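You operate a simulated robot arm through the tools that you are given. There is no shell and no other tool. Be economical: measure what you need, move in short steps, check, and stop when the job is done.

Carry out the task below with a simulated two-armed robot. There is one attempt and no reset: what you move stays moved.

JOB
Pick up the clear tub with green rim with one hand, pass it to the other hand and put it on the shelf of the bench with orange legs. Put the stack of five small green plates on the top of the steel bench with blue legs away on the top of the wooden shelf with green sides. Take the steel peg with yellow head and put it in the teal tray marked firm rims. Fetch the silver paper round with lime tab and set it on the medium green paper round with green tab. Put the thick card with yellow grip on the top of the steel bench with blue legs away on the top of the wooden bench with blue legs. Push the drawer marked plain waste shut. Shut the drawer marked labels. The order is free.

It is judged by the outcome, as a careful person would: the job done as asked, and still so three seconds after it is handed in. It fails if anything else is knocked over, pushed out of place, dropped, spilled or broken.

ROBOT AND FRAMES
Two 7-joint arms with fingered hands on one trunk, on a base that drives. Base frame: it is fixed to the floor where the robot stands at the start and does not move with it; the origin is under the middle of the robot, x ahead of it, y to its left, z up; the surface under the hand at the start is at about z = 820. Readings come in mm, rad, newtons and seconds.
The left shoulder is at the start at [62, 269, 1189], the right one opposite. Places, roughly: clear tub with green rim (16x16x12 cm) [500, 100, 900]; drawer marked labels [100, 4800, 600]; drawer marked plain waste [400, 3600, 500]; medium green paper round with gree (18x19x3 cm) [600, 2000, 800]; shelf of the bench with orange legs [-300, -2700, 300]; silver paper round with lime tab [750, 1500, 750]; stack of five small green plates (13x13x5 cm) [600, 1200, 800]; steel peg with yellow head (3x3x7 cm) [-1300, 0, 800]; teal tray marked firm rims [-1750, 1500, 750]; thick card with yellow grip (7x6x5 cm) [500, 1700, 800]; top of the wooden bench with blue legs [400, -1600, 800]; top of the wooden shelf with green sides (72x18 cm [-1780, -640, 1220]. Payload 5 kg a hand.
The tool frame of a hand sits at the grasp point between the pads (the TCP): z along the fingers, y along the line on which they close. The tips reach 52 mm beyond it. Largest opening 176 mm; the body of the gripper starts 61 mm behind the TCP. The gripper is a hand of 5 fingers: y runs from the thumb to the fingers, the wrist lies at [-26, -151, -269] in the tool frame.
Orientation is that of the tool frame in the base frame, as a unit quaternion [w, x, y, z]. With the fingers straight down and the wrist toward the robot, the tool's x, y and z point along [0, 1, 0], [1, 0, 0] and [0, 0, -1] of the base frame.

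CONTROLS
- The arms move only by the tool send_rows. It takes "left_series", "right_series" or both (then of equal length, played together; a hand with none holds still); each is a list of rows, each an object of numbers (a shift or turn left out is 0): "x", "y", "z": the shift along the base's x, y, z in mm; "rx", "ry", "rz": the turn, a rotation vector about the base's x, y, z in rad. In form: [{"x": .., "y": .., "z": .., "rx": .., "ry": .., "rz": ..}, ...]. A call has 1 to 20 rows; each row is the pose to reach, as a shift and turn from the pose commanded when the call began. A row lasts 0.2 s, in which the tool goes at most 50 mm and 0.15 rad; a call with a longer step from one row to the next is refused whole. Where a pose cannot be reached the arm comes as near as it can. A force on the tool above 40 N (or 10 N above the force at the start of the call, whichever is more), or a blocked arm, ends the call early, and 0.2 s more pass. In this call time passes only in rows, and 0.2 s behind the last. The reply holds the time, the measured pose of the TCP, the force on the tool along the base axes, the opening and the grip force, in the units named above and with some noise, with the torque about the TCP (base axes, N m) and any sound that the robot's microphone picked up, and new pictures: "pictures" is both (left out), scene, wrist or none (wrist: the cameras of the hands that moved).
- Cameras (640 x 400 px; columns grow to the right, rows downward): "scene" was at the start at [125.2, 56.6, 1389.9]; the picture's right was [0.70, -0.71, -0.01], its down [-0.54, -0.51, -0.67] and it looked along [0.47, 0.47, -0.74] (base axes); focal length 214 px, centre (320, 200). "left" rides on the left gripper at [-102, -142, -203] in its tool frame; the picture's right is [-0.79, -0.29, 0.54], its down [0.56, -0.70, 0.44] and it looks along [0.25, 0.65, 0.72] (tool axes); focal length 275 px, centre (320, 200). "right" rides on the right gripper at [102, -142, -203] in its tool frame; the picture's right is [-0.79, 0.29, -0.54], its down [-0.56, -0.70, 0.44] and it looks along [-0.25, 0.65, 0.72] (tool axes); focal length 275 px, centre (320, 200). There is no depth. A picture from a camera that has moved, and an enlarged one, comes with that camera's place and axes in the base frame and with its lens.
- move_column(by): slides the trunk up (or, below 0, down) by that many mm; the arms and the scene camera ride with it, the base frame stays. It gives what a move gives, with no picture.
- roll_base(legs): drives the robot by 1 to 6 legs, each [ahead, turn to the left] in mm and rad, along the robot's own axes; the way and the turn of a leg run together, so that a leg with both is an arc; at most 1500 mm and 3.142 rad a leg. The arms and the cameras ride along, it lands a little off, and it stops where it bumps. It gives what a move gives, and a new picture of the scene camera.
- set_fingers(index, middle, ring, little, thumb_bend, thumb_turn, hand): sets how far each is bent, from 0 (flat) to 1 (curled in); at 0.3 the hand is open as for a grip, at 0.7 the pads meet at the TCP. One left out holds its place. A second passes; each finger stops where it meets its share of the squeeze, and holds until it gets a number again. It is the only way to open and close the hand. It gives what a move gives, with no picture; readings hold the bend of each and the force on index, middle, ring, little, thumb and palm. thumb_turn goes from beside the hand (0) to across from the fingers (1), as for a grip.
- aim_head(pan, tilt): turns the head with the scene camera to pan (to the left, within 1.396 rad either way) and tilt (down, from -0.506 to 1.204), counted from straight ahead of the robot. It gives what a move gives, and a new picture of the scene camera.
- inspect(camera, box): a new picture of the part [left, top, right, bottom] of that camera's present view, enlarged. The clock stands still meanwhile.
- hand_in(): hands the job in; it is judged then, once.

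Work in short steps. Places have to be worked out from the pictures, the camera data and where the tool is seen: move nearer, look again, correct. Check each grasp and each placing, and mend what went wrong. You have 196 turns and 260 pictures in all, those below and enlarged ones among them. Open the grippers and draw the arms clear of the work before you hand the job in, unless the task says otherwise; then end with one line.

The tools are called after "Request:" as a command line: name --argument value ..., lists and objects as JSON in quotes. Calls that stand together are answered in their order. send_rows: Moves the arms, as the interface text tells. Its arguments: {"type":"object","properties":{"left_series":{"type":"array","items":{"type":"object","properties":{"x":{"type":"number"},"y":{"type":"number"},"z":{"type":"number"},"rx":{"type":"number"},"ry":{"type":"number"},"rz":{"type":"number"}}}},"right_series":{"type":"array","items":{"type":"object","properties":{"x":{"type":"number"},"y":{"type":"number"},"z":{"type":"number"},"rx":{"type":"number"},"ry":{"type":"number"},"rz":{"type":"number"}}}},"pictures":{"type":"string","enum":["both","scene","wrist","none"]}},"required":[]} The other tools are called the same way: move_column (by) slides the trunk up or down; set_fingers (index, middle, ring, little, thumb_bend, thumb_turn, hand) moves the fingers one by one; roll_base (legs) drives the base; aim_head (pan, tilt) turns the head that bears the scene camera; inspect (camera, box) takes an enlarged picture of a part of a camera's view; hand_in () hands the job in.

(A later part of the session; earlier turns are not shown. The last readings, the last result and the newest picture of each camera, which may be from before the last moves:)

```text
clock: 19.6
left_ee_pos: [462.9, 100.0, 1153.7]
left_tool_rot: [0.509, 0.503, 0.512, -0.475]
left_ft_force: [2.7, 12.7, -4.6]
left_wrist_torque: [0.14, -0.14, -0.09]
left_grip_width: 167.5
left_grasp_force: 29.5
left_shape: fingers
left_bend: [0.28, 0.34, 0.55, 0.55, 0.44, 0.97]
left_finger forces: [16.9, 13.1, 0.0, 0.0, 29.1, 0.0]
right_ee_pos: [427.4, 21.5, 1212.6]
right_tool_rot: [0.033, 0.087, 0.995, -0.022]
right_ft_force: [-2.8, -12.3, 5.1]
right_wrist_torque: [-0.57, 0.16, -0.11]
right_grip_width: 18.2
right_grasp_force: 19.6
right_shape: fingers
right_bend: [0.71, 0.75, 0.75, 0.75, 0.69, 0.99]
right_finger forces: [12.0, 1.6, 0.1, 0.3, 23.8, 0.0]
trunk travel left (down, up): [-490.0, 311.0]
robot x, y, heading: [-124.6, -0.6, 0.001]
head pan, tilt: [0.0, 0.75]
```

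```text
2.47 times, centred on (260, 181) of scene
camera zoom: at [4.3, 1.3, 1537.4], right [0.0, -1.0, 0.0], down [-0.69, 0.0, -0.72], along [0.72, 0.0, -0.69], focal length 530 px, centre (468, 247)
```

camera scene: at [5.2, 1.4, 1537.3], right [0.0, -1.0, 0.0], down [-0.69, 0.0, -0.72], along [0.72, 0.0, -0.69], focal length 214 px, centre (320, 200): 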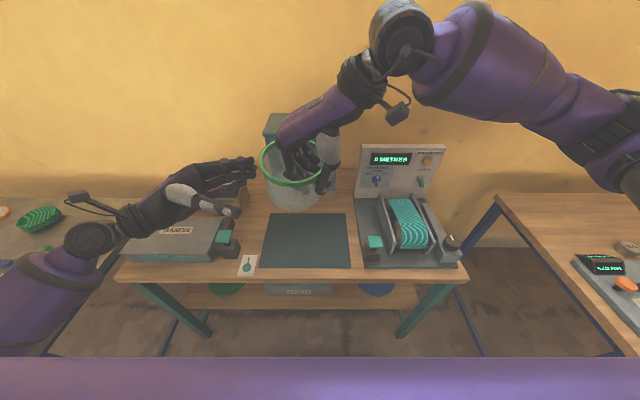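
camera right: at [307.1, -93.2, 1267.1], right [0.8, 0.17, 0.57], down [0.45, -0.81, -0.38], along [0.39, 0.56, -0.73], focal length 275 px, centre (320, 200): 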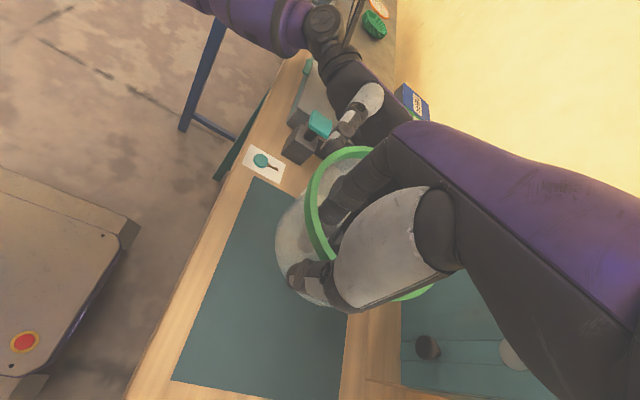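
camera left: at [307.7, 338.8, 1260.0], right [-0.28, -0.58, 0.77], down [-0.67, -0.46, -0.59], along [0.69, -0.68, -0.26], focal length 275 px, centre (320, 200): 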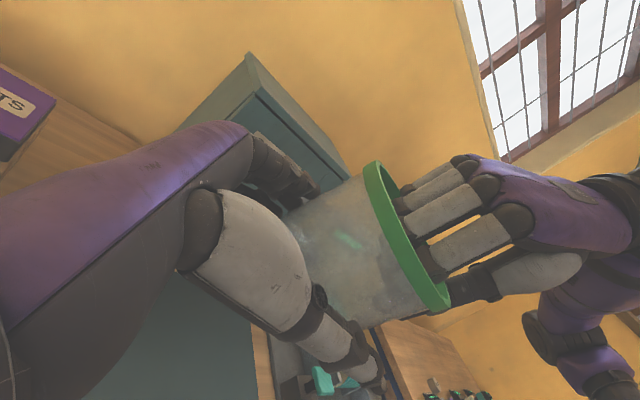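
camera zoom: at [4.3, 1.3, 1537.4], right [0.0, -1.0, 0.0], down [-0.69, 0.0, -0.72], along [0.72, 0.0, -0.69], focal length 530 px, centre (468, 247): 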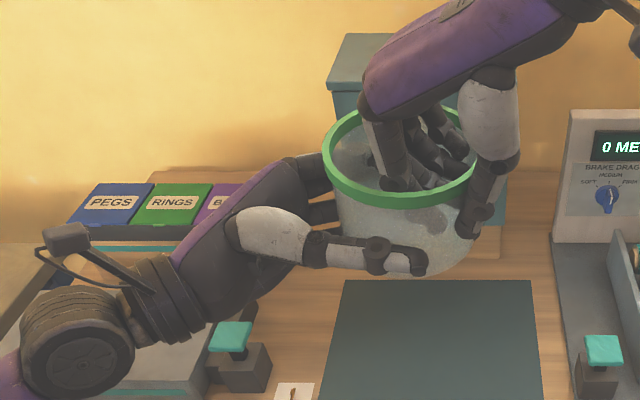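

Only index and middle contact; ring and little pass below the tub. I'll reopen, raise the left hand ~22 mm, and re-close.

Request:
set_fingers --hand "left" --index 0.28 --middle 0.28 --ring 0.28 --little 0.28 --thumb_bend 0.28

Request:
send_rows --left_series '[{"x": 4, "z": 12}, {"x": 4, "y": -2, "z": 22}]' --pictures "none"

Request:
set_fingers --hand "left" --index 0.55 --middle 0.55 --ring 0.55 --little 0.55 --thumb_bend 0.55

Request:
inspect --camera "scene" --box '[160, 100, 360, 262]'

```text
clock: 20.6
left_ee_pos: [461.3, 99.2, 1155.3]
left_tool_rot: [0.51, 0.503, 0.512, -0.474]
left_ft_force: [0.1, 3.3, -0.1]
left_wrist_torque: [-0.03, 0.04, 0.12]
left_grip_width: 195.7
left_grasp_force: 0.9
left_shape: fingers
left_bend: [0.28, 0.28, 0.28, 0.28, 0.28, 0.98]
left_finger forces: [2.5, 0.0, 0.0, 0.0, 0.0, 0.0]
right_ee_pos: [427.5, 21.2, 1212.6]
right_tool_rot: [0.033, 0.087, 0.995, -0.023]
right_ft_force: [-1.5, -2.7, -1.3]
right_wrist_torque: [-0.13, 0.04, -0.14]
right_grip_width: 18.2
right_grasp_force: 19.5
right_shape: fingers
right_bend: [0.71, 0.75, 0.75, 0.75, 0.69, 0.99]
right_finger forces: [14.3, 3.9, 0.0, 1.1, 20.0, 0.0]
trunk travel left (down, up): [-490.0, 311.0]
robot x, y, heading: [-124.0, 3.5, 0.003]
head pan, tilt: [0.0, 0.75]
```

```text
clock: 21.2
left_ee_pos: [464.8, 95.3, 1177.3]
left_tool_rot: [0.509, 0.502, 0.513, -0.475]
left_ft_force: [0.0, 0.1, -0.3]
left_wrist_torque: [0.02, -0.01, 0.04]
left_grip_width: 194.8
left_grasp_force: 0.0
left_shape: fingers
left_bend: [0.28, 0.28, 0.28, 0.28, 0.28, 0.98]
left_finger forces: [0.0, 0.1, 0.0, 0.0, 0.0, 0.1]
right_ee_pos: [427.0, 21.1, 1212.5]
right_tool_rot: [0.033, 0.086, 0.995, -0.023]
right_ft_force: [-0.2, -0.5, -0.4]
right_wrist_torque: [0.01, 0.0, -0.02]
right_grip_width: 18.4
right_grasp_force: 19.8
right_shape: fingers
right_bend: [0.71, 0.75, 0.75, 0.75, 0.69, 0.99]
right_finger forces: [13.6, 4.8, 0.0, 2.0, 19.2, 0.1]
trunk travel left (down, up): [-490.0, 311.0]
robot x, y, heading: [-122.9, 1.6, -0.001]
head pan, tilt: [0.0, 0.75]
```

```text
clock: 22.2
left_ee_pos: [465.3, 95.4, 1176.5]
left_tool_rot: [0.51, 0.503, 0.513, -0.473]
left_ft_force: [18.6, 13.8, -5.6]
left_wrist_torque: [0.58, -0.34, 0.91]
left_grip_width: 169.9
left_grasp_force: 32.5
left_shape: fingers
left_bend: [0.31, 0.39, 0.36, 0.55, 0.38, 0.97]
left_finger forces: [16.1, 10.4, 13.0, 0.0, 25.2, 0.0]
right_ee_pos: [426.3, 21.3, 1211.6]
right_tool_rot: [0.034, 0.086, 0.995, -0.023]
right_ft_force: [-19.0, -13.8, 6.2]
right_wrist_torque: [-0.61, 0.77, -0.04]
right_grip_width: 16.1
right_grasp_force: 16.5
right_shape: fingers
right_bend: [0.71, 0.75, 0.75, 0.75, 0.69, 0.99]
right_finger forces: [4.4, 1.4, 0.0, 0.9, 26.2, 0.0]
trunk travel left (down, up): [-490.0, 311.0]
robot x, y, heading: [-122.7, -0.1, -0.0]
head pan, tilt: [0.0, 0.75]
```

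```text
2.47 times, centred on (260, 181) of scene
camera zoom: at [4.4, 0.9, 1537.4], right [0.0, -1.0, 0.0], down [-0.69, 0.0, -0.72], along [0.72, 0.0, -0.69], focal length 530 px, centre (468, 247)
```

zoom: 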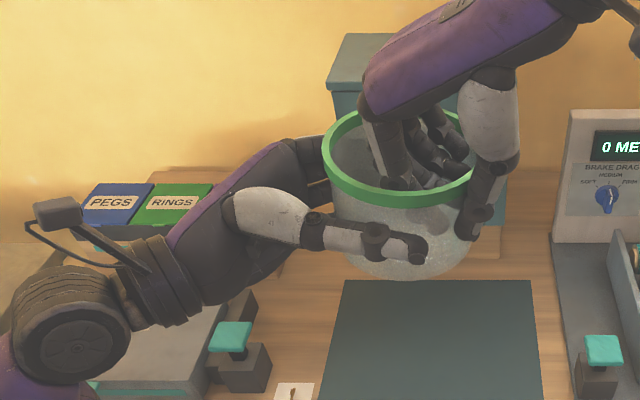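

Three fingers plus thumb now hold the tub. Releasing the right hand.

Request:
set_fingers --hand "right" --index 0.55 --middle 0.6 --ring 0.6 --little 0.6 --thumb_bend 0.5

Request:
inspect --camera "scene" --box '[160, 100, 360, 262]'

```text
clock: 23.2
left_ee_pos: [465.8, 96.0, 1177.6]
left_tool_rot: [0.51, 0.502, 0.512, -0.475]
left_ft_force: [0.7, 0.0, -0.1]
left_wrist_torque: [0.05, -0.03, 0.01]
left_grip_width: 169.7
left_grasp_force: 30.2
left_shape: fingers
left_bend: [0.32, 0.41, 0.38, 0.55, 0.38, 0.96]
left_finger forces: [11.7, 8.2, 10.4, 0.0, 30.5, 0.0]
right_ee_pos: [427.2, 20.8, 1212.3]
right_tool_rot: [0.033, 0.087, 0.995, -0.022]
right_ft_force: [0.0, 0.0, -0.8]
right_wrist_torque: [-0.01, 0.02, -0.01]
right_grip_width: 88.2
right_grasp_force: 0.0
right_shape: fingers
right_bend: [0.55, 0.6, 0.6, 0.6, 0.5, 1.0]
right_finger forces: [0.0, 0.0, 0.0, 0.0, 0.0, 0.0]
trunk travel left (down, up): [-490.0, 311.0]
robot x, y, heading: [-124.7, -1.5, -0.001]
head pan, tilt: [0.0, 0.75]
```

```text
2.47 times, centred on (260, 181) of scene
camera zoom: at [4.4, 0.8, 1537.4], right [0.0, -1.0, 0.0], down [-0.69, 0.0, -0.72], along [0.72, 0.0, -0.69], focal length 530 px, centre (468, 247)
```

zoom: 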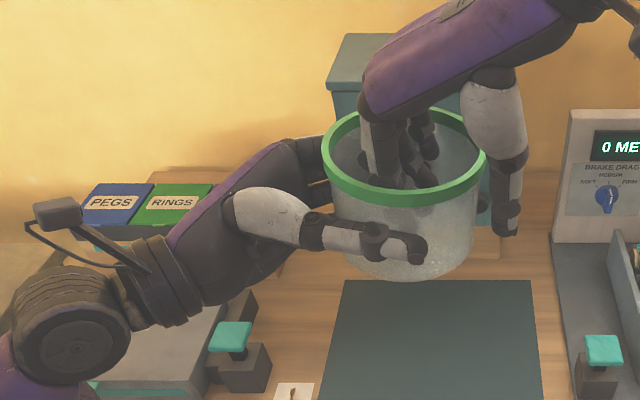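

The left hand holds the tub alone. Separating vertically, then clearing the right hand to the right.

Request:
send_rows --right_series '[{"z": 10}, {"z": 25}, {"z": 40}, {"z": 55}, {"z": 60}, {"z": 60, "y": -40}, {"z": 60, "y": -85}, {"z": 40, "y": -130}]' --left_series '[{"z": -5}, {"z": -15}, {"z": -30}, {"z": -45}, {"z": -55}, {"z": -55}, {"z": -55}, {"z": -55}]' --pictures "scene"

```text
clock: 25.0
left_ee_pos: [467.4, 93.5, 1121.0]
left_tool_rot: [0.508, 0.503, 0.514, -0.475]
left_ft_force: [1.7, -2.1, -2.8]
left_wrist_torque: [-0.23, -0.07, -0.21]
left_grip_width: 169.8
left_grasp_force: 30.5
left_shape: fingers
left_bend: [0.32, 0.41, 0.38, 0.55, 0.38, 0.96]
left_finger forces: [11.7, 8.2, 10.3, 0.1, 30.5, 0.1]
right_ee_pos: [420.5, -22.3, 1273.3]
right_tool_rot: [0.035, 0.093, 0.994, -0.036]
right_ft_force: [4.5, -4.7, 2.6]
right_wrist_torque: [0.53, 0.51, -0.03]
right_grip_width: 88.1
right_grasp_force: 0.0
right_shape: fingers
right_bend: [0.55, 0.6, 0.6, 0.6, 0.5, 1.0]
right_finger forces: [0.0, 0.0, 0.0, 0.0, 0.1, 0.0]
right hand out of reach, approached as far as the arm can: row 6, 7, 8
trunk travel left (down, up): [-490.0, 311.0]
robot x, y, heading: [-124.3, -0.5, 0.001]
head pan, tilt: [0.0, 0.75]
camera scene: at [7.2, -2.6, 1536.9], right [0.0, -1.0, 0.0], down [-0.69, 0.0, -0.72], along [0.72, 0.0, -0.69], focal length 214 px, centre (320, 200)
```

scene: 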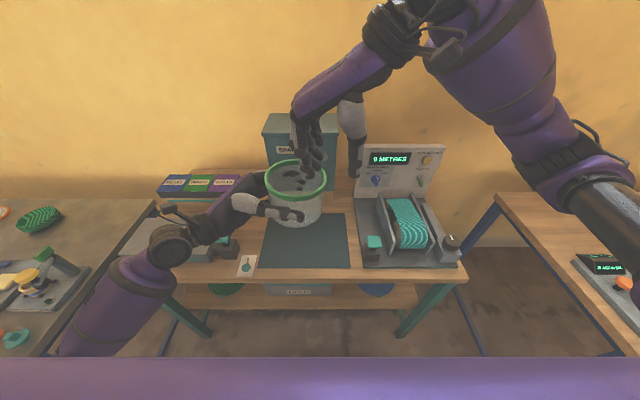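

Tub safely in the left hand. I'll yaw the right hand back to a relaxed pose, then back the base up to look around.

Request:
send_rows --right_series '[{"y": -20, "rz": -0.14}, {"y": -50, "rz": -0.28}, {"y": -80, "rz": -0.42}, {"y": -110, "rz": -0.56}, {"y": -140, "rz": -0.7}, {"y": -170, "rz": -0.84}, {"y": -190, "rz": -0.98}, {"y": -200, "z": -40, "rz": -1.1}, {"y": -200, "z": -80, "rz": -1.1}]' --pictures "none"

Request:
roll_base --legs '[[-230, 0]]'

Request:
aim_head --pan -1.39 --tilt 0.4

```text
clock: 27.0
left_ee_pos: [465.5, 95.8, 1122.1]
left_tool_rot: [0.51, 0.502, 0.512, -0.475]
left_ft_force: [0.9, -1.1, -1.5]
left_wrist_torque: [0.05, 0.0, 0.01]
left_grip_width: 169.9
left_grasp_force: 29.9
left_shape: fingers
left_bend: [0.32, 0.41, 0.38, 0.55, 0.38, 0.96]
left_finger forces: [11.9, 8.1, 10.3, 0.0, 30.5, 0.0]
right_ee_pos: [419.4, -218.9, 1201.0]
right_tool_rot: [0.017, 0.594, 0.804, -0.036]
right_ft_force: [0.3, -0.2, 0.4]
right_wrist_torque: [0.09, 0.01, -0.01]
right_grip_width: 88.3
right_grasp_force: 0.0
right_shape: fingers
right_bend: [0.55, 0.6, 0.6, 0.6, 0.5, 1.0]
right_finger forces: [0.0, 0.0, 0.0, 0.0, 0.0, 0.0]
trunk travel left (down, up): [-490.0, 311.0]
robot x, y, heading: [-120.9, -2.4, 0.001]
head pan, tilt: [0.0, 0.75]
```

```text
clock: 29.2
left_ee_pos: [233.4, 94.7, 1122.6]
left_tool_rot: [0.509, 0.504, 0.512, -0.475]
left_ft_force: [-1.6, -0.5, 0.6]
left_wrist_torque: [0.07, 0.02, 0.1]
left_grip_width: 169.9
left_grasp_force: 30.5
left_shape: fingers
left_bend: [0.32, 0.41, 0.38, 0.55, 0.38, 0.96]
left_finger forces: [11.8, 8.2, 10.2, 0.0, 30.4, 0.0]
right_ee_pos: [187.6, -218.3, 1202.1]
right_tool_rot: [0.017, 0.596, 0.802, -0.036]
right_ft_force: [-1.6, 0.1, 0.6]
right_wrist_torque: [0.01, -0.14, -0.03]
right_grip_width: 88.0
right_grasp_force: 0.0
right_shape: fingers
right_bend: [0.55, 0.6, 0.6, 0.6, 0.5, 1.0]
right_finger forces: [0.0, 0.0, 0.0, 0.0, 0.1, 0.1]
trunk travel left (down, up): [-490.0, 311.0]
robot x, y, heading: [-354.7, 1.0, -0.002]
head pan, tilt: [0.0, 0.75]
camera scene: at [-227.7, 0.9, 1537.6], right [0.0, -1.0, 0.0], down [-0.69, 0.0, -0.72], along [0.72, 0.0, -0.69], focal length 214 px, centre (320, 200)
```

scene: 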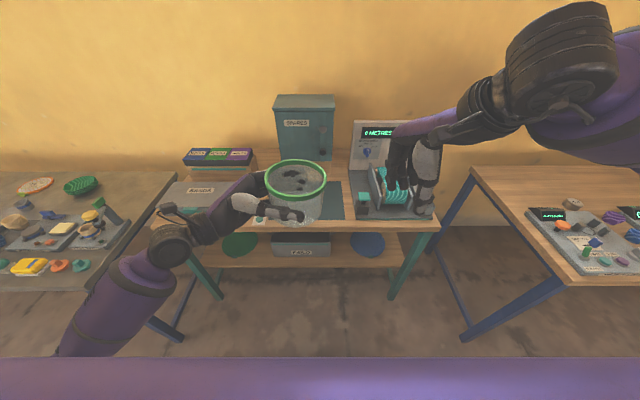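

```text
clock: 30.7
left_ee_pos: [219.4, 94.4, 1130.7]
left_tool_rot: [0.512, 0.507, 0.508, -0.472]
left_ft_force: [-0.7, 0.0, 0.0]
left_wrist_torque: [0.03, 0.02, 0.02]
left_grip_width: 169.8
left_grasp_force: 30.4
left_shape: fingers
left_bend: [0.32, 0.41, 0.38, 0.55, 0.38, 0.96]
left_finger forces: [11.9, 8.2, 10.4, 0.0, 30.6, 0.0]
right_ee_pos: [173.1, -220.5, 1207.9]
right_tool_rot: [0.022, 0.596, 0.802, -0.033]
right_ft_force: [-0.7, 0.6, 0.7]
right_wrist_torque: [0.0, 0.01, 0.0]
right_grip_width: 88.2
right_grasp_force: 0.1
right_shape: fingers
right_bend: [0.55, 0.6, 0.6, 0.6, 0.5, 1.0]
right_finger forces: [0.0, 0.0, 0.0, 0.0, 0.0, 0.0]
trunk travel left (down, up): [-490.0, 311.0]
robot x, y, heading: [-352.9, -1.9, -0.004]
head pan, tilt: [-1.389, 0.4]
camera scene: at [-292.7, -90.0, 1569.5], right [-0.98, -0.18, 0.01], down [-0.08, 0.38, -0.92], along [0.16, -0.91, -0.39], focal length 214 px, centre (320, 200)
```

scene: 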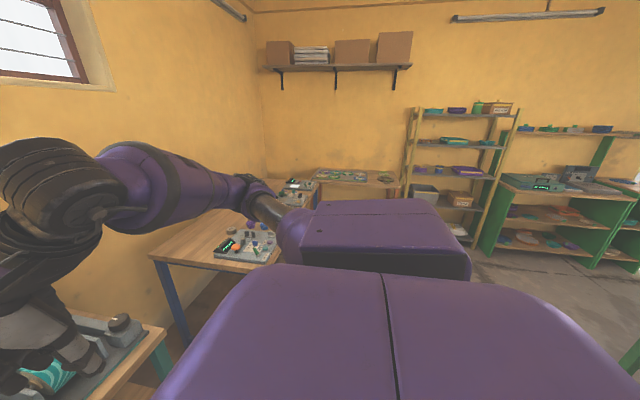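

The far bench appears to be along the −y wall. I'll turn the base right to face it and look.

Request:
roll_base --legs '[[0, -1.57]]'

Request:
aim_head --pan 0.0 --tilt 0.35

```text
clock: 37.1
left_ee_pos: [-280.7, -575.2, 1131.0]
left_tool_rot: [0.015, 0.717, -0.013, -0.697]
left_ft_force: [0.2, -1.4, -0.3]
left_wrist_torque: [-0.05, -0.01, 0.04]
left_grip_width: 169.5
left_grasp_force: 29.0
left_shape: fingers
left_bend: [0.32, 0.41, 0.38, 0.55, 0.38, 0.96]
left_finger forces: [11.5, 8.2, 9.7, 0.0, 29.3, 0.1]
right_ee_pos: [-593.5, -515.3, 1206.6]
right_tool_rot: [-0.008, 0.991, 0.127, -0.038]
right_ft_force: [0.1, -0.3, 0.4]
right_wrist_torque: [0.03, 0.02, 0.03]
right_grip_width: 88.4
right_grasp_force: 0.1
right_shape: fingers
right_bend: [0.55, 0.6, 0.6, 0.6, 0.5, 1.0]
right_finger forces: [0.0, 0.1, 0.0, 0.0, 0.0, 0.1]
trunk travel left (down, up): [-490.0, 311.0]
robot x, y, heading: [-337.6, 2.1, -1.618]
head pan, tilt: [-1.389, 0.4]
camera scene: at [-433.2, -57.3, 1569.4], right [-0.14, 0.99, 0.01], down [0.39, 0.07, -0.92], along [-0.91, -0.12, -0.39], focal length 214 px, centre (320, 200)
```

scene: 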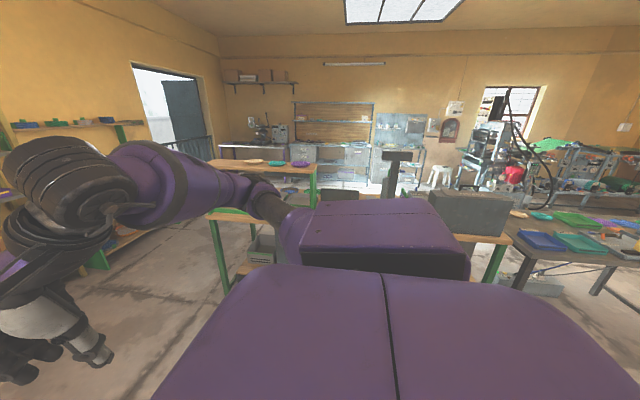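

```text
clock: 38.6
left_ee_pos: [-279.6, -561.0, 1138.8]
left_tool_rot: [0.019, 0.717, -0.018, -0.697]
left_ft_force: [0.5, 0.4, -0.8]
left_wrist_torque: [0.01, -0.09, 0.1]
left_grip_width: 169.3
left_grasp_force: 30.7
left_shape: fingers
left_bend: [0.33, 0.41, 0.38, 0.55, 0.38, 0.96]
left_finger forces: [11.8, 8.7, 10.1, 0.0, 30.3, 0.1]
right_ee_pos: [-593.8, -499.3, 1213.8]
right_tool_rot: [-0.002, 0.991, 0.126, -0.04]
right_ft_force: [-0.1, -0.1, 0.1]
right_wrist_torque: [-0.05, 0.05, -0.01]
right_grip_width: 88.1
right_grasp_force: 0.1
right_shape: fingers
right_bend: [0.55, 0.6, 0.6, 0.6, 0.5, 1.0]
right_finger forces: [0.0, 0.0, 0.0, 0.1, 0.1, 0.2]
trunk travel left (down, up): [-490.0, 311.0]
robot x, y, heading: [-335.7, 0.8, -1.612]
head pan, tilt: [0.0, 0.351]
camera scene: at [-345.5, -136.5, 1573.0], right [-1.0, 0.04, 0.0], down [0.02, 0.36, -0.93], along [-0.04, -0.93, -0.36], focal length 214 px, centre (320, 200)
```

scene: 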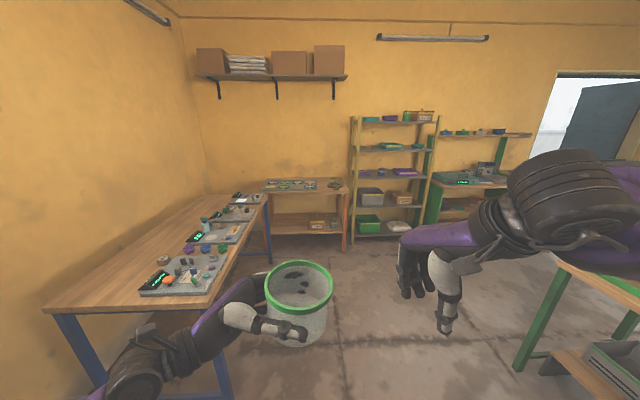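

Zooming on the orange-legged bench on the far wall.

Request:
inspect --camera "scene" --box '[240, 160, 360, 260]'

Request:
inspect --camera "scene" --box '[400, 110, 540, 230]'

```text
4.00 times, centred on (300, 210) of scene
camera zoom: at [-345.5, -136.5, 1573.0], right [-1.0, 0.04, 0.0], down [0.02, 0.36, -0.93], along [-0.04, -0.93, -0.36], focal length 858 px, centre (400, 160)
```

zoom: 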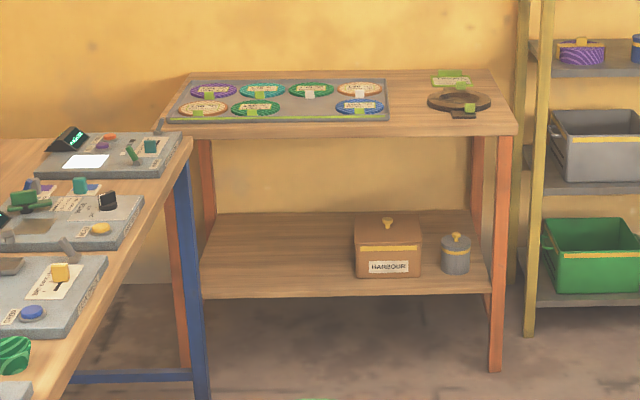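

```text
3.33 times, centred on (470, 170) of scene
camera zoom: at [-345.5, -136.5, 1573.0], right [-1.0, 0.04, 0.0], down [0.02, 0.36, -0.93], along [-0.04, -0.93, -0.36], focal length 715 px, centre (-180, 300)
```

zoom: 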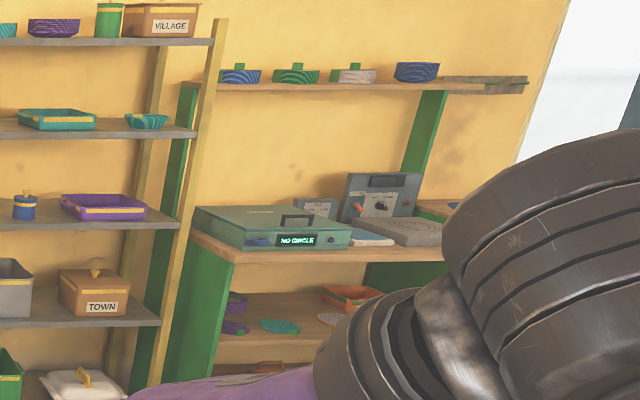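

The shelf's left part (x≈−300…100, front edge y≈−2330, z≈300) is free. I'll yaw the left hand 45° so it points more forward, and shift it leftward before driving.

Request:
send_rows --left_series '[{"x": 15, "y": -10, "rz": 0.1}, {"x": 35, "y": -20, "rz": 0.2}, {"x": 55, "y": -30, "rz": 0.3}, {"x": 75, "y": -40, "rz": 0.4}, {"x": 95, "y": -50, "rz": 0.5}, {"x": 115, "y": -60, "rz": 0.6}, {"x": 135, "y": -70, "rz": 0.7}, {"x": 150, "y": -80, "rz": 0.785}]' --pictures "none"

Request:
roll_base --legs '[[0, 0.04], [1350, 0]]'

Request:
aim_head --pan 0.2 --tilt 0.8

```text
clock: 40.4
left_ee_pos: [-130.1, -641.2, 1138.6]
left_tool_rot: [0.284, 0.669, 0.258, -0.636]
left_ft_force: [-0.8, 0.1, 0.3]
left_wrist_torque: [0.02, 0.01, 0.05]
left_grip_width: 169.4
left_grasp_force: 30.5
left_shape: fingers
left_bend: [0.33, 0.41, 0.38, 0.55, 0.38, 0.96]
left_finger forces: [11.8, 8.4, 10.1, 0.0, 30.0, 0.0]
right_ee_pos: [-593.7, -500.2, 1214.2]
right_tool_rot: [-0.002, 0.991, 0.127, -0.04]
right_ft_force: [-0.1, -0.4, 0.1]
right_wrist_torque: [0.02, -0.03, 0.0]
right_grip_width: 88.1
right_grasp_force: 0.0
right_shape: fingers
right_bend: [0.55, 0.6, 0.6, 0.6, 0.5, 1.0]
right_finger forces: [0.0, 0.1, 0.0, 0.0, 0.1, 0.1]
trunk travel left (down, up): [-490.0, 311.0]
robot x, y, heading: [-338.6, -1.0, -1.616]
head pan, tilt: [0.0, 0.351]
```

```text
clock: 50.2
left_ee_pos: [-129.0, -2001.4, 1137.7]
left_tool_rot: [0.292, 0.666, 0.267, -0.632]
left_ft_force: [0.1, 0.3, -1.3]
left_wrist_torque: [0.0, 0.01, -0.05]
left_grip_width: 169.4
left_grasp_force: 29.9
left_shape: fingers
left_bend: [0.33, 0.41, 0.38, 0.55, 0.38, 0.96]
left_finger forces: [11.8, 8.4, 10.0, 0.1, 29.9, 0.0]
right_ee_pos: [-595.1, -1873.9, 1212.4]
right_tool_rot: [-0.002, 0.989, 0.139, -0.04]
right_ft_force: [0.0, -0.5, 0.4]
right_wrist_torque: [0.03, 0.01, 0.0]
right_grip_width: 88.3
right_grasp_force: 0.0
right_shape: fingers
right_bend: [0.55, 0.6, 0.6, 0.6, 0.5, 1.0]
right_finger forces: [0.1, 0.0, 0.0, 0.1, 0.1, 0.0]
trunk travel left (down, up): [-490.0, 311.0]
robot x, y, heading: [-352.8, -1364.6, -1.59]
head pan, tilt: [0.0, 0.351]
camera scene: at [-356.4, -1503.9, 1572.9], right [-1.0, 0.02, 0.0], down [0.01, 0.36, -0.93], along [-0.02, -0.93, -0.36], focal length 214 px, centre (320, 200)
```

scene: 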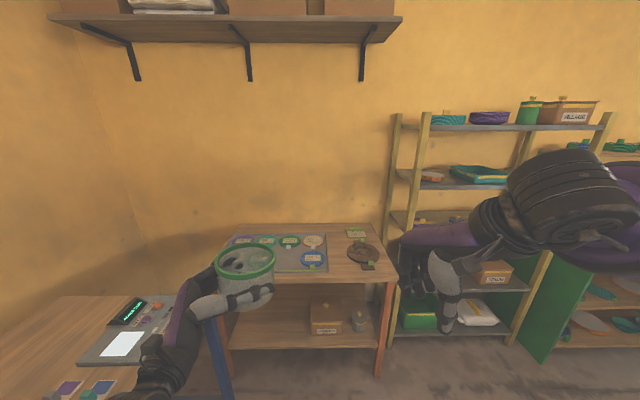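

```text
clock: 51.1
left_ee_pos: [-129.5, -1991.1, 1141.0]
left_tool_rot: [0.293, 0.666, 0.264, -0.634]
left_ft_force: [-1.1, -0.3, -1.6]
left_wrist_torque: [-0.02, 0.04, -0.02]
left_grip_width: 169.5
left_grasp_force: 30.4
left_shape: fingers
left_bend: [0.33, 0.41, 0.38, 0.55, 0.38, 0.95]
left_finger forces: [11.8, 8.3, 9.8, 0.0, 29.7, 0.0]
right_ee_pos: [-595.6, -1858.0, 1218.3]
right_tool_rot: [0.006, 0.989, 0.139, -0.043]
right_ft_force: [-0.3, -1.5, -1.2]
right_wrist_torque: [0.13, -0.06, 0.02]
right_grip_width: 88.5
right_grasp_force: 0.0
right_shape: fingers
right_bend: [0.55, 0.6, 0.6, 0.6, 0.5, 1.0]
right_finger forces: [0.0, 0.0, 0.0, 0.1, 0.0, 0.0]
trunk travel left (down, up): [-490.0, 311.0]
robot x, y, heading: [-354.5, -1368.0, -1.588]
head pan, tilt: [0.201, 0.799]
camera scene: at [-340.5, -1490.7, 1533.3], right [-0.98, -0.18, 0.0], down [-0.13, 0.72, -0.69], along [0.13, -0.67, -0.73], focal length 214 px, centre (320, 200)
```

scene: 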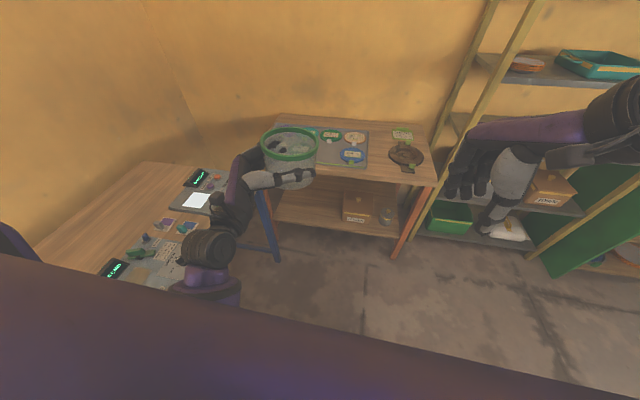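

The arm clears the bench at left. I'll move the right hand back toward the robot a bit, then lower the trunk.

Request:
send_rows --right_series '[{"y": 25, "z": 10}, {"y": 50, "z": 20}, {"y": 75, "z": 30}, {"y": 100, "z": 40}]' --pictures "none"

Request:
move_column --by -450

Request:
aim_head --pan 0.2 --tilt 0.6

```text
clock: 52.1
left_ee_pos: [-129.0, -1989.7, 1142.5]
left_tool_rot: [0.293, 0.665, 0.265, -0.633]
left_ft_force: [0.1, 0.9, -0.6]
left_wrist_torque: [0.01, -0.03, 0.03]
left_grip_width: 169.7
left_grasp_force: 29.8
left_shape: fingers
left_bend: [0.33, 0.41, 0.38, 0.55, 0.38, 0.95]
left_finger forces: [11.8, 8.3, 10.0, 0.1, 29.7, 0.1]
right_ee_pos: [-581.7, -1805.5, 1294.7]
right_tool_rot: [0.004, 0.989, 0.14, -0.042]
right_ft_force: [0.9, 1.0, 0.8]
right_wrist_torque: [-0.09, 0.03, -0.03]
right_grip_width: 88.1
right_grasp_force: 0.1
right_shape: fingers
right_bend: [0.55, 0.6, 0.6, 0.6, 0.5, 1.0]
right_finger forces: [0.1, 0.0, 0.1, 0.1, 0.1, 0.0]
right hand out of reach, approached as far as the arm can: row 1, 2, 3, 4
trunk travel left (down, up): [-490.0, 311.0]
robot x, y, heading: [-352.0, -1363.8, -1.591]
head pan, tilt: [0.201, 0.799]
```

```text
refused: -450 is not a number from -400 to 400
```

```text
clock: 52.8
left_ee_pos: [-129.7, -1989.6, 1142.4]
left_tool_rot: [0.294, 0.665, 0.265, -0.633]
left_ft_force: [0.3, -0.1, 0.2]
left_wrist_torque: [0.02, -0.02, -0.02]
left_grip_width: 169.3
left_grasp_force: 29.9
left_shape: fingers
left_bend: [0.33, 0.41, 0.38, 0.55, 0.38, 0.95]
left_finger forces: [11.8, 8.4, 9.8, 0.0, 29.7, 0.1]
right_ee_pos: [-580.6, -1805.6, 1293.6]
right_tool_rot: [0.004, 0.989, 0.139, -0.042]
right_ft_force: [-0.3, 0.8, 1.2]
right_wrist_torque: [-0.02, 0.04, -0.04]
right_grip_width: 88.3
right_grasp_force: 0.1
right_shape: fingers
right_bend: [0.55, 0.6, 0.6, 0.6, 0.5, 1.0]
right_finger forces: [0.1, 0.0, 0.0, 0.0, 0.0, 0.0]
trunk travel left (down, up): [-490.0, 311.0]
robot x, y, heading: [-353.5, -1367.7, -1.593]
head pan, tilt: [0.201, 0.6]
camera scene: at [-338.2, -1496.8, 1550.2], right [-0.98, -0.18, 0.0], down [-0.1, 0.57, -0.82], along [0.15, -0.8, -0.58], focal length 214 px, centre (320, 200)
```

scene: 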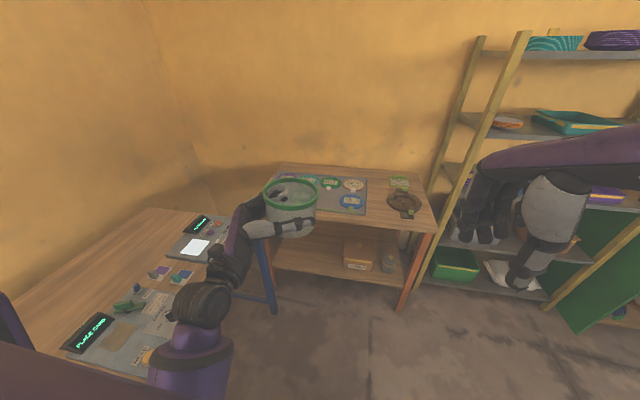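

Wrist/forearm lie near x≈−60, clear of the blue bench (edge x≈125). Lowering the trunk in two steps.

Request:
move_column --by -200

Request:
move_column --by -200

Request:
send_rows --left_series '[{"z": -40}, {"z": -80}, {"z": -120}, {"z": -160}, {"z": -200}]' --pictures "scene"

```text
clock: 55.0
left_ee_pos: [-129.4, -1991.5, 880.2]
left_tool_rot: [0.258, 0.681, 0.297, -0.618]
left_ft_force: [1.1, 0.3, -0.3]
left_wrist_torque: [0.03, -0.04, 0.04]
left_grip_width: 169.4
left_grasp_force: 29.9
left_shape: fingers
left_bend: [0.33, 0.41, 0.38, 0.55, 0.38, 0.95]
left_finger forces: [11.8, 8.3, 9.8, 0.1, 29.7, 0.0]
right_ee_pos: [-582.1, -1827.3, 1050.6]
right_tool_rot: [-0.048, 0.988, 0.142, -0.034]
right_ft_force: [-0.4, 0.4, 0.0]
right_wrist_torque: [-0.06, -0.04, -0.05]
right_grip_width: 88.4
right_grasp_force: 0.0
right_shape: fingers
right_bend: [0.55, 0.6, 0.6, 0.6, 0.5, 1.0]
right_finger forces: [0.0, 0.0, 0.1, 0.1, 0.1, 0.0]
trunk travel left (down, up): [-290.0, 511.0]
robot x, y, heading: [-354.1, -1365.7, -1.589]
head pan, tilt: [0.201, 0.6]
```

```text
clock: 57.2
left_ee_pos: [-127.3, -1975.6, 563.9]
left_tool_rot: [0.187, 0.705, 0.361, -0.581]
left_ft_force: [-0.3, -0.1, 0.1]
left_wrist_torque: [0.06, -0.02, -0.04]
left_grip_width: 169.6
left_grasp_force: 29.6
left_shape: fingers
left_bend: [0.33, 0.41, 0.38, 0.55, 0.38, 0.95]
left_finger forces: [11.7, 8.4, 9.8, 0.1, 29.6, 0.1]
right_ee_pos: [-582.6, -1851.3, 768.9]
right_tool_rot: [-0.148, 0.978, 0.144, -0.017]
right_ft_force: [-0.8, 0.4, 1.3]
right_wrist_torque: [-0.04, 0.0, 0.0]
right_grip_width: 87.9
right_grasp_force: 0.1
right_shape: fingers
right_bend: [0.55, 0.6, 0.6, 0.6, 0.5, 1.0]
right_finger forces: [0.0, 0.0, 0.1, 0.0, 0.0, 0.0]
trunk travel left (down, up): [-90.0, 711.0]
robot x, y, heading: [-354.3, -1365.8, -1.59]
head pan, tilt: [0.201, 0.6]
```

```text
clock: 58.4
left_ee_pos: [-128.0, -1975.2, 364.2]
left_tool_rot: [0.186, 0.705, 0.362, -0.581]
left_ft_force: [-0.1, -2.1, 0.7]
left_wrist_torque: [0.15, -0.15, -0.07]
left_grip_width: 169.3
left_grasp_force: 29.9
left_shape: fingers
left_bend: [0.33, 0.41, 0.38, 0.55, 0.38, 0.95]
left_finger forces: [11.8, 8.3, 9.7, 0.0, 29.5, 0.1]
right_ee_pos: [-582.7, -1852.8, 768.3]
right_tool_rot: [-0.149, 0.978, 0.145, -0.018]
right_ft_force: [-0.6, -1.0, 0.0]
right_wrist_torque: [-0.03, -0.04, 0.01]
right_grip_width: 88.3
right_grasp_force: 0.1
right_shape: fingers
right_bend: [0.55, 0.6, 0.6, 0.6, 0.5, 1.0]
right_finger forces: [0.0, 0.0, 0.0, 0.0, 0.0, 0.0]
trunk travel left (down, up): [-90.0, 711.0]
robot x, y, heading: [-351.0, -1364.7, -1.591]
head pan, tilt: [0.201, 0.6]
camera scene: at [-340.9, -1619.5, 1135.6], right [-0.98, -0.18, 0.0], down [-0.1, 0.57, -0.82], along [0.15, -0.8, -0.58], focal length 214 px, centre (320, 200)
```

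scene: 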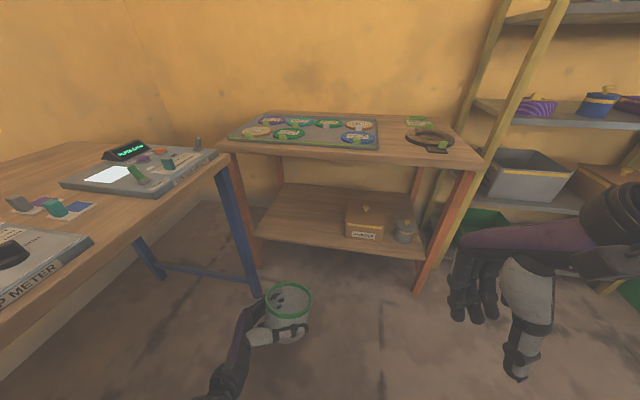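

Lowering the trunk also leaned it forward, tilting the tub ~17°. I'll level it, extend the left arm ~130 mm forward at z≈410, and lift the right hand.

Request:
send_rows --left_series '[{"z": 15, "rx": -0.06, "ry": 0.013}, {"y": -30, "z": 35, "rx": -0.12, "ry": 0.026}, {"y": -60, "z": 46, "rx": -0.18, "ry": 0.039}, {"y": -90, "z": 46, "rx": -0.24, "ry": 0.052}, {"y": -120, "z": 46, "rx": -0.298, "ry": 0.064}, {"y": -140, "z": 46, "rx": -0.298, "ry": 0.064}]' --right_series '[{"z": 30}, {"z": 60, "y": 10}, {"z": 90, "y": 20}, {"z": 120, "y": 30}, {"z": 150, "y": 40}, {"z": 170, "y": 50}]' --pictures "scene"

Request:
inspect --camera "scene" --box '[200, 150, 440, 345]'

```text
clock: 59.8
left_ee_pos: [-127.6, -2116.3, 407.1]
left_tool_rot: [0.277, 0.651, 0.277, -0.65]
left_ft_force: [0.3, 1.2, -1.4]
left_wrist_torque: [-0.01, 0.05, 0.0]
left_grip_width: 169.6
left_grasp_force: 29.9
left_shape: fingers
left_bend: [0.33, 0.41, 0.38, 0.55, 0.38, 0.95]
left_finger forces: [11.8, 8.3, 9.6, 0.0, 29.4, 0.0]
right_ee_pos: [-581.7, -1802.8, 941.2]
right_tool_rot: [-0.15, 0.978, 0.142, -0.018]
right_ft_force: [-25.9, -24.8, -12.2]
right_wrist_torque: [5.1, -5.39, 0.77]
right_grip_width: 88.1
right_grasp_force: 0.1
right_shape: fingers
right_bend: [0.55, 0.6, 0.6, 0.6, 0.5, 1.0]
right_finger forces: [0.0, 0.0, 0.0, 0.0, 0.0, 0.0]
trunk travel left (down, up): [-90.0, 711.0]
robot x, y, heading: [-350.7, -1368.1, -1.585]
head pan, tilt: [0.201, 0.6]
camera scene: at [-340.4, -1620.4, 1138.8], right [-0.98, -0.18, 0.0], down [-0.1, 0.54, -0.84], along [0.16, -0.82, -0.55], focal length 214 px, centre (320, 200)
```

scene: 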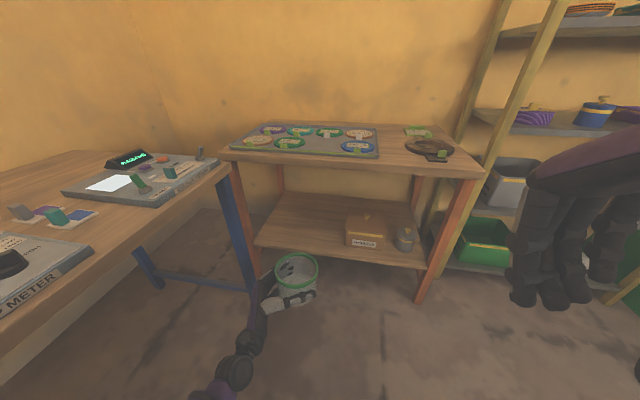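

```text
2.05 times, centred on (320, 248) of scene
camera zoom: at [-340.4, -1620.4, 1138.8], right [-0.98, -0.18, 0.0], down [-0.1, 0.54, -0.84], along [0.16, -0.82, -0.55], focal length 440 px, centre (320, 103)
```

zoom: 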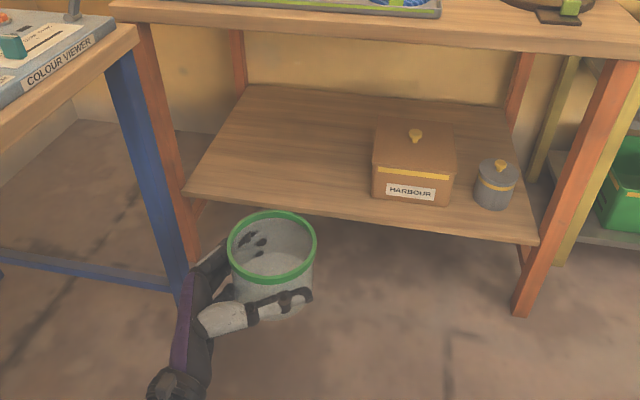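

Tub level and measured position matches the camera well. Relieving the right arm slightly, then driving forward ~400 mm to bring the tub over the shelf.

Request:
send_rows --right_series '[{"y": -20, "x": -15, "z": -10}, {"y": -30, "x": -30, "z": -20}]' --pictures "none"

Request:
roll_base --legs '[[400, 0]]'

Request:
inspect --camera "left" --box '[0, 0, 640, 400]'

```text
clock: 60.4
left_ee_pos: [-127.0, -2115.8, 409.3]
left_tool_rot: [0.275, 0.652, 0.277, -0.65]
left_ft_force: [0.1, 0.0, -2.0]
left_wrist_torque: [-0.02, 0.01, -0.02]
left_grip_width: 169.4
left_grasp_force: 30.0
left_shape: fingers
left_bend: [0.33, 0.41, 0.38, 0.55, 0.38, 0.95]
left_finger forces: [11.9, 8.3, 9.7, 0.0, 29.4, 0.1]
right_ee_pos: [-614.0, -1834.5, 920.1]
right_tool_rot: [-0.149, 0.978, 0.145, -0.019]
right_ft_force: [0.0, 0.0, -0.5]
right_wrist_torque: [0.11, -0.02, -0.01]
right_grip_width: 88.3
right_grasp_force: 0.1
right_shape: fingers
right_bend: [0.55, 0.6, 0.6, 0.6, 0.5, 1.0]
right_finger forces: [0.0, 0.0, 0.0, 0.0, 0.0, 0.0]
trunk travel left (down, up): [-90.0, 711.0]
robot x, y, heading: [-357.2, -1367.6, -1.591]
head pan, tilt: [0.201, 0.6]
```

```text
clock: 63.7
left_ee_pos: [-129.6, -2525.4, 408.8]
left_tool_rot: [0.278, 0.651, 0.278, -0.65]
left_ft_force: [-0.4, 0.3, 0.1]
left_wrist_torque: [-0.03, 0.03, -0.02]
left_grip_width: 169.6
left_grasp_force: 29.2
left_shape: fingers
left_bend: [0.33, 0.41, 0.38, 0.55, 0.38, 0.95]
left_finger forces: [12.0, 8.4, 9.5, 0.1, 29.3, 0.0]
right_ee_pos: [-616.9, -2245.3, 918.5]
right_tool_rot: [-0.148, 0.978, 0.146, -0.019]
right_ft_force: [0.2, 0.5, -1.0]
right_wrist_torque: [-0.1, -0.03, 0.01]
right_grip_width: 88.4
right_grasp_force: 0.0
right_shape: fingers
right_bend: [0.55, 0.6, 0.6, 0.6, 0.5, 1.0]
right_finger forces: [0.1, 0.0, 0.0, 0.1, 0.0, 0.0]
trunk travel left (down, up): [-90.0, 711.0]
robot x, y, heading: [-357.2, -1775.9, -1.583]
head pan, tilt: [0.201, 0.6]
camera scene: at [-346.0, -2030.6, 1135.7], right [-0.98, -0.19, 0.0], down [-0.11, 0.57, -0.82], along [0.15, -0.8, -0.58], focal length 214 px, centre (320, 200)
```

scene: 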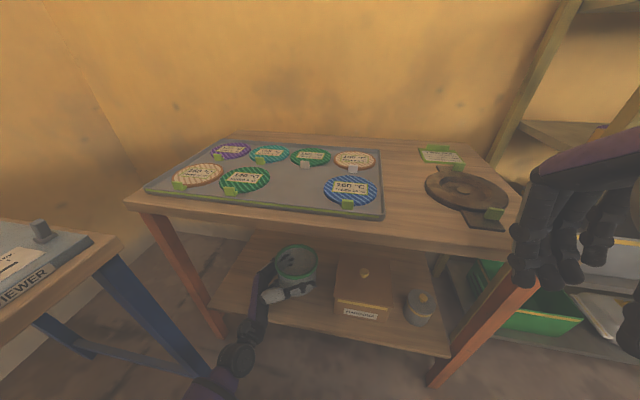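

```text
1.00 times, centred on (320, 200) of left (not enlarged: the box is as wide or as high as the picture)
camera zoom: at [-93.3, -2281.0, 512.0], right [-0.58, -0.19, 0.79], down [-0.81, 0.17, -0.56], along [-0.02, -0.97, -0.25], focal length 275 px, centre (320, 200)
```

zoom: 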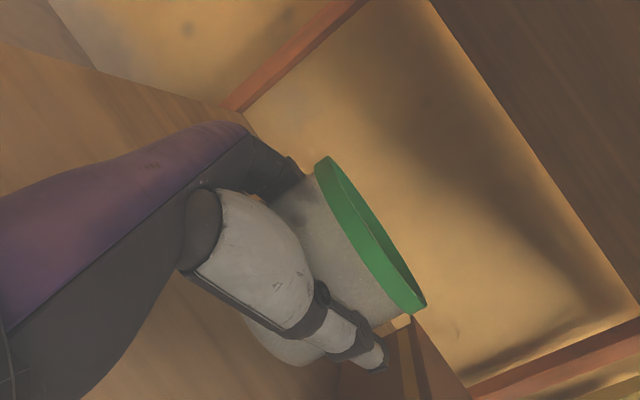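

The tub is over the free shelf part, clear of the HARBOUR box. Lowering gently until contact.

Request:
send_rows --left_series '[{"z": -12}, {"z": -24}, {"z": -34}, {"z": -42}]' --pictures "none"

Request:
inspect --camera "scene" --box '[200, 220, 460, 400]'

```text
clock: 64.4
left_ee_pos: [-130.3, -2515.9, 406.8]
left_tool_rot: [-0.29, -0.644, -0.267, 0.656]
left_ft_force: [0.9, 0.9, 1.3]
left_wrist_torque: [0.14, -0.11, 0.03]
left_grip_width: 169.4
left_grasp_force: 30.1
left_shape: fingers
left_bend: [0.33, 0.41, 0.38, 0.55, 0.38, 0.96]
left_finger forces: [11.8, 8.4, 10.0, 0.0, 29.6, 0.0]
right_ee_pos: [-617.3, -2219.1, 932.0]
right_tool_rot: [-0.133, 0.98, 0.146, -0.022]
right_ft_force: [1.4, 1.8, 2.4]
right_wrist_torque: [-0.4, 0.16, -0.03]
right_grip_width: 88.4
right_grasp_force: 0.1
right_shape: fingers
right_bend: [0.55, 0.6, 0.6, 0.6, 0.5, 1.0]
right_finger forces: [0.0, 0.0, 0.1, 0.0, 0.1, 0.1]
trunk travel left (down, up): [-90.0, 711.0]
robot x, y, heading: [-359.6, -1775.9, -1.58]
head pan, tilt: [0.201, 0.6]
stopped in row 3 (left hand): the force on the tool passed its limit at 56 N (the readings are from after the stop); the commanded pose is now the measured one
```

```text
2.22 times, centred on (330, 310) of scene
camera zoom: at [-345.2, -2029.0, 1136.3], right [-0.98, -0.19, 0.0], down [-0.11, 0.57, -0.82], along [0.15, -0.8, -0.58], focal length 477 px, centre (298, -44)
```

zoom: 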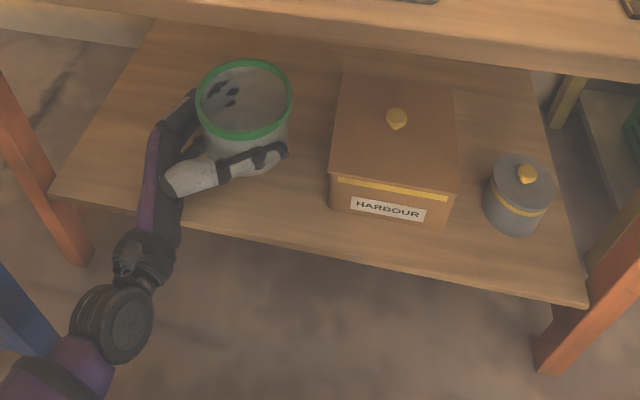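

Contact occurred at about z≈380 and the arm rebounded. I'll lower again more finely to find the touch.

Request:
send_rows --left_series '[{"z": -6}, {"z": -12}, {"z": -16}, {"z": -20}, {"z": -23}]' --pictures "wrist"

```text
clock: 65.1
left_ee_pos: [-129.5, -2511.3, 407.0]
left_tool_rot: [-0.298, -0.642, -0.259, 0.658]
left_ft_force: [1.4, 0.4, 1.1]
left_wrist_torque: [0.11, -0.13, 0.03]
left_grip_width: 169.5
left_grasp_force: 29.6
left_shape: fingers
left_bend: [0.33, 0.41, 0.38, 0.55, 0.38, 0.96]
left_finger forces: [11.7, 8.5, 9.8, 0.0, 29.6, 0.0]
right_ee_pos: [-616.4, -2207.8, 937.6]
right_tool_rot: [-0.127, 0.981, 0.145, -0.022]
right_ft_force: [1.0, 1.7, 2.7]
right_wrist_torque: [-0.36, 0.15, -0.03]
right_grip_width: 88.1
right_grasp_force: 0.0
right_shape: fingers
right_bend: [0.55, 0.6, 0.6, 0.6, 0.5, 1.0]
right_finger forces: [0.1, 0.1, 0.0, 0.0, 0.0, 0.1]
trunk travel left (down, up): [-90.0, 711.0]
robot x, y, heading: [-360.1, -1777.2, -1.584]
head pan, tilt: [0.201, 0.6]
stopped in row 3 (left hand): the force on the tool passed its limit at 45 N (the readings are from after the stop); the commanded pose is now the measured one
camera left: at [-93.7, -2260.1, 496.0], right [-0.58, -0.15, 0.8], down [-0.81, 0.13, -0.57], along [-0.02, -0.98, -0.2], focal length 275 px, centre (320, 200)
```

left: 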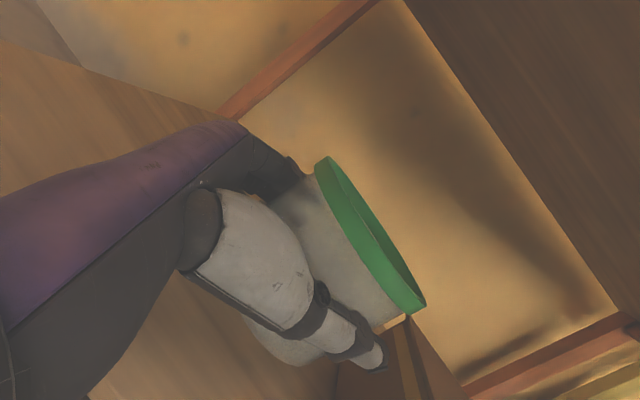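

The arm keeps z≈407 while the body leans back, so something is resting on the shelf already — possibly the tub itself or the little finger below it. Inspecting closely.

Request:
inspect --camera "scene" --box '[240, 230, 360, 330]'

Request:
inspect --camera "left" --box '[200, 240, 440, 400]'

```text
4.00 times, centred on (300, 280) of scene
camera zoom: at [-345.3, -2028.9, 1136.2], right [-0.98, -0.19, 0.0], down [-0.11, 0.57, -0.82], along [0.15, -0.8, -0.57], focal length 858 px, centre (400, -120)
```

zoom: 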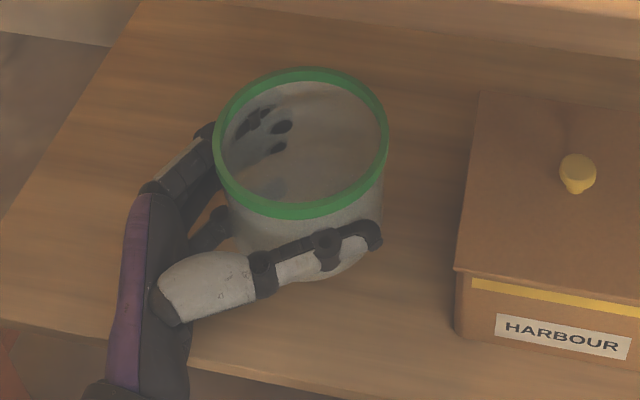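

```text
2.50 times, centred on (320, 320) of left
camera zoom: at [-93.7, -2260.1, 496.0], right [-0.58, -0.15, 0.8], down [-0.81, 0.13, -0.57], along [-0.02, -0.98, -0.2], focal length 688 px, centre (320, -100)
```

zoom: 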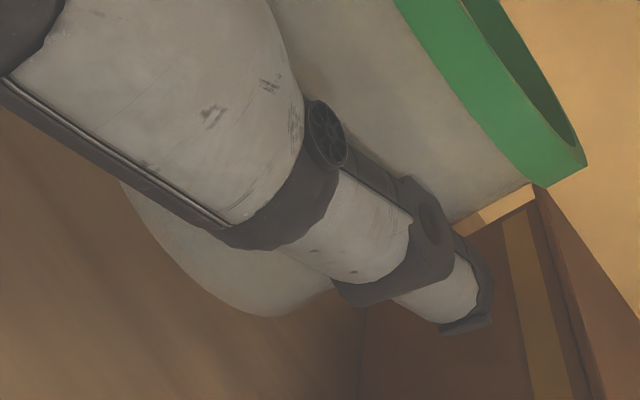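

Tub bottom estimates to z≈342 and stiff contact begins right here, so it is seated on the shelf. Opening the left hand.

Request:
set_fingers --hand "left" --index 0.22 --middle 0.22 --ring 0.22 --little 0.22 --thumb_bend 0.22

Request:
inspect --camera "scene" --box '[240, 230, 360, 330]'

```text
clock: 66.1
left_ee_pos: [-130.7, -2511.6, 406.0]
left_tool_rot: [-0.298, -0.642, -0.26, 0.657]
left_ft_force: [-0.4, 0.2, 0.0]
left_wrist_torque: [-0.03, 0.07, 0.0]
left_grip_width: 218.3
left_grasp_force: 0.2
left_shape: fingers
left_bend: [0.22, 0.22, 0.22, 0.22, 0.22, 0.98]
left_finger forces: [0.0, 0.0, 0.0, 0.2, 0.1, 0.0]
right_ee_pos: [-617.3, -2209.9, 936.9]
right_tool_rot: [-0.129, 0.98, 0.146, -0.023]
right_ft_force: [-0.4, 0.3, 0.0]
right_wrist_torque: [0.0, 0.0, 0.02]
right_grip_width: 88.3
right_grasp_force: 0.1
right_shape: fingers
right_bend: [0.55, 0.6, 0.6, 0.6, 0.5, 1.0]
right_finger forces: [0.0, 0.0, 0.1, 0.1, 0.2, 0.1]
trunk travel left (down, up): [-90.0, 711.0]
robot x, y, heading: [-358.0, -1777.7, -1.585]
head pan, tilt: [0.201, 0.6]
```

```text
4.00 times, centred on (300, 280) of scene
camera zoom: at [-346.0, -2030.4, 1135.7], right [-0.98, -0.19, 0.0], down [-0.11, 0.57, -0.82], along [0.15, -0.8, -0.58], focal length 858 px, centre (400, -120)
```

zoom: 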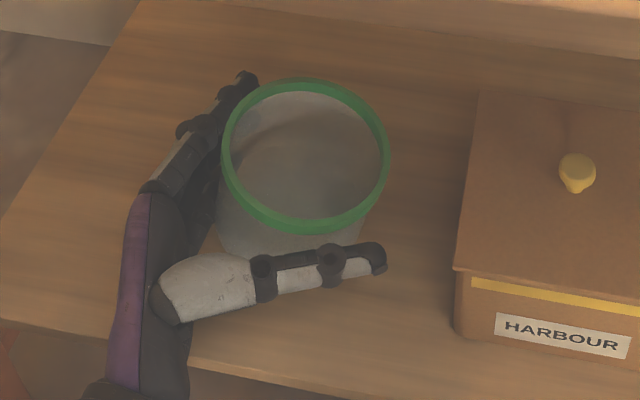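

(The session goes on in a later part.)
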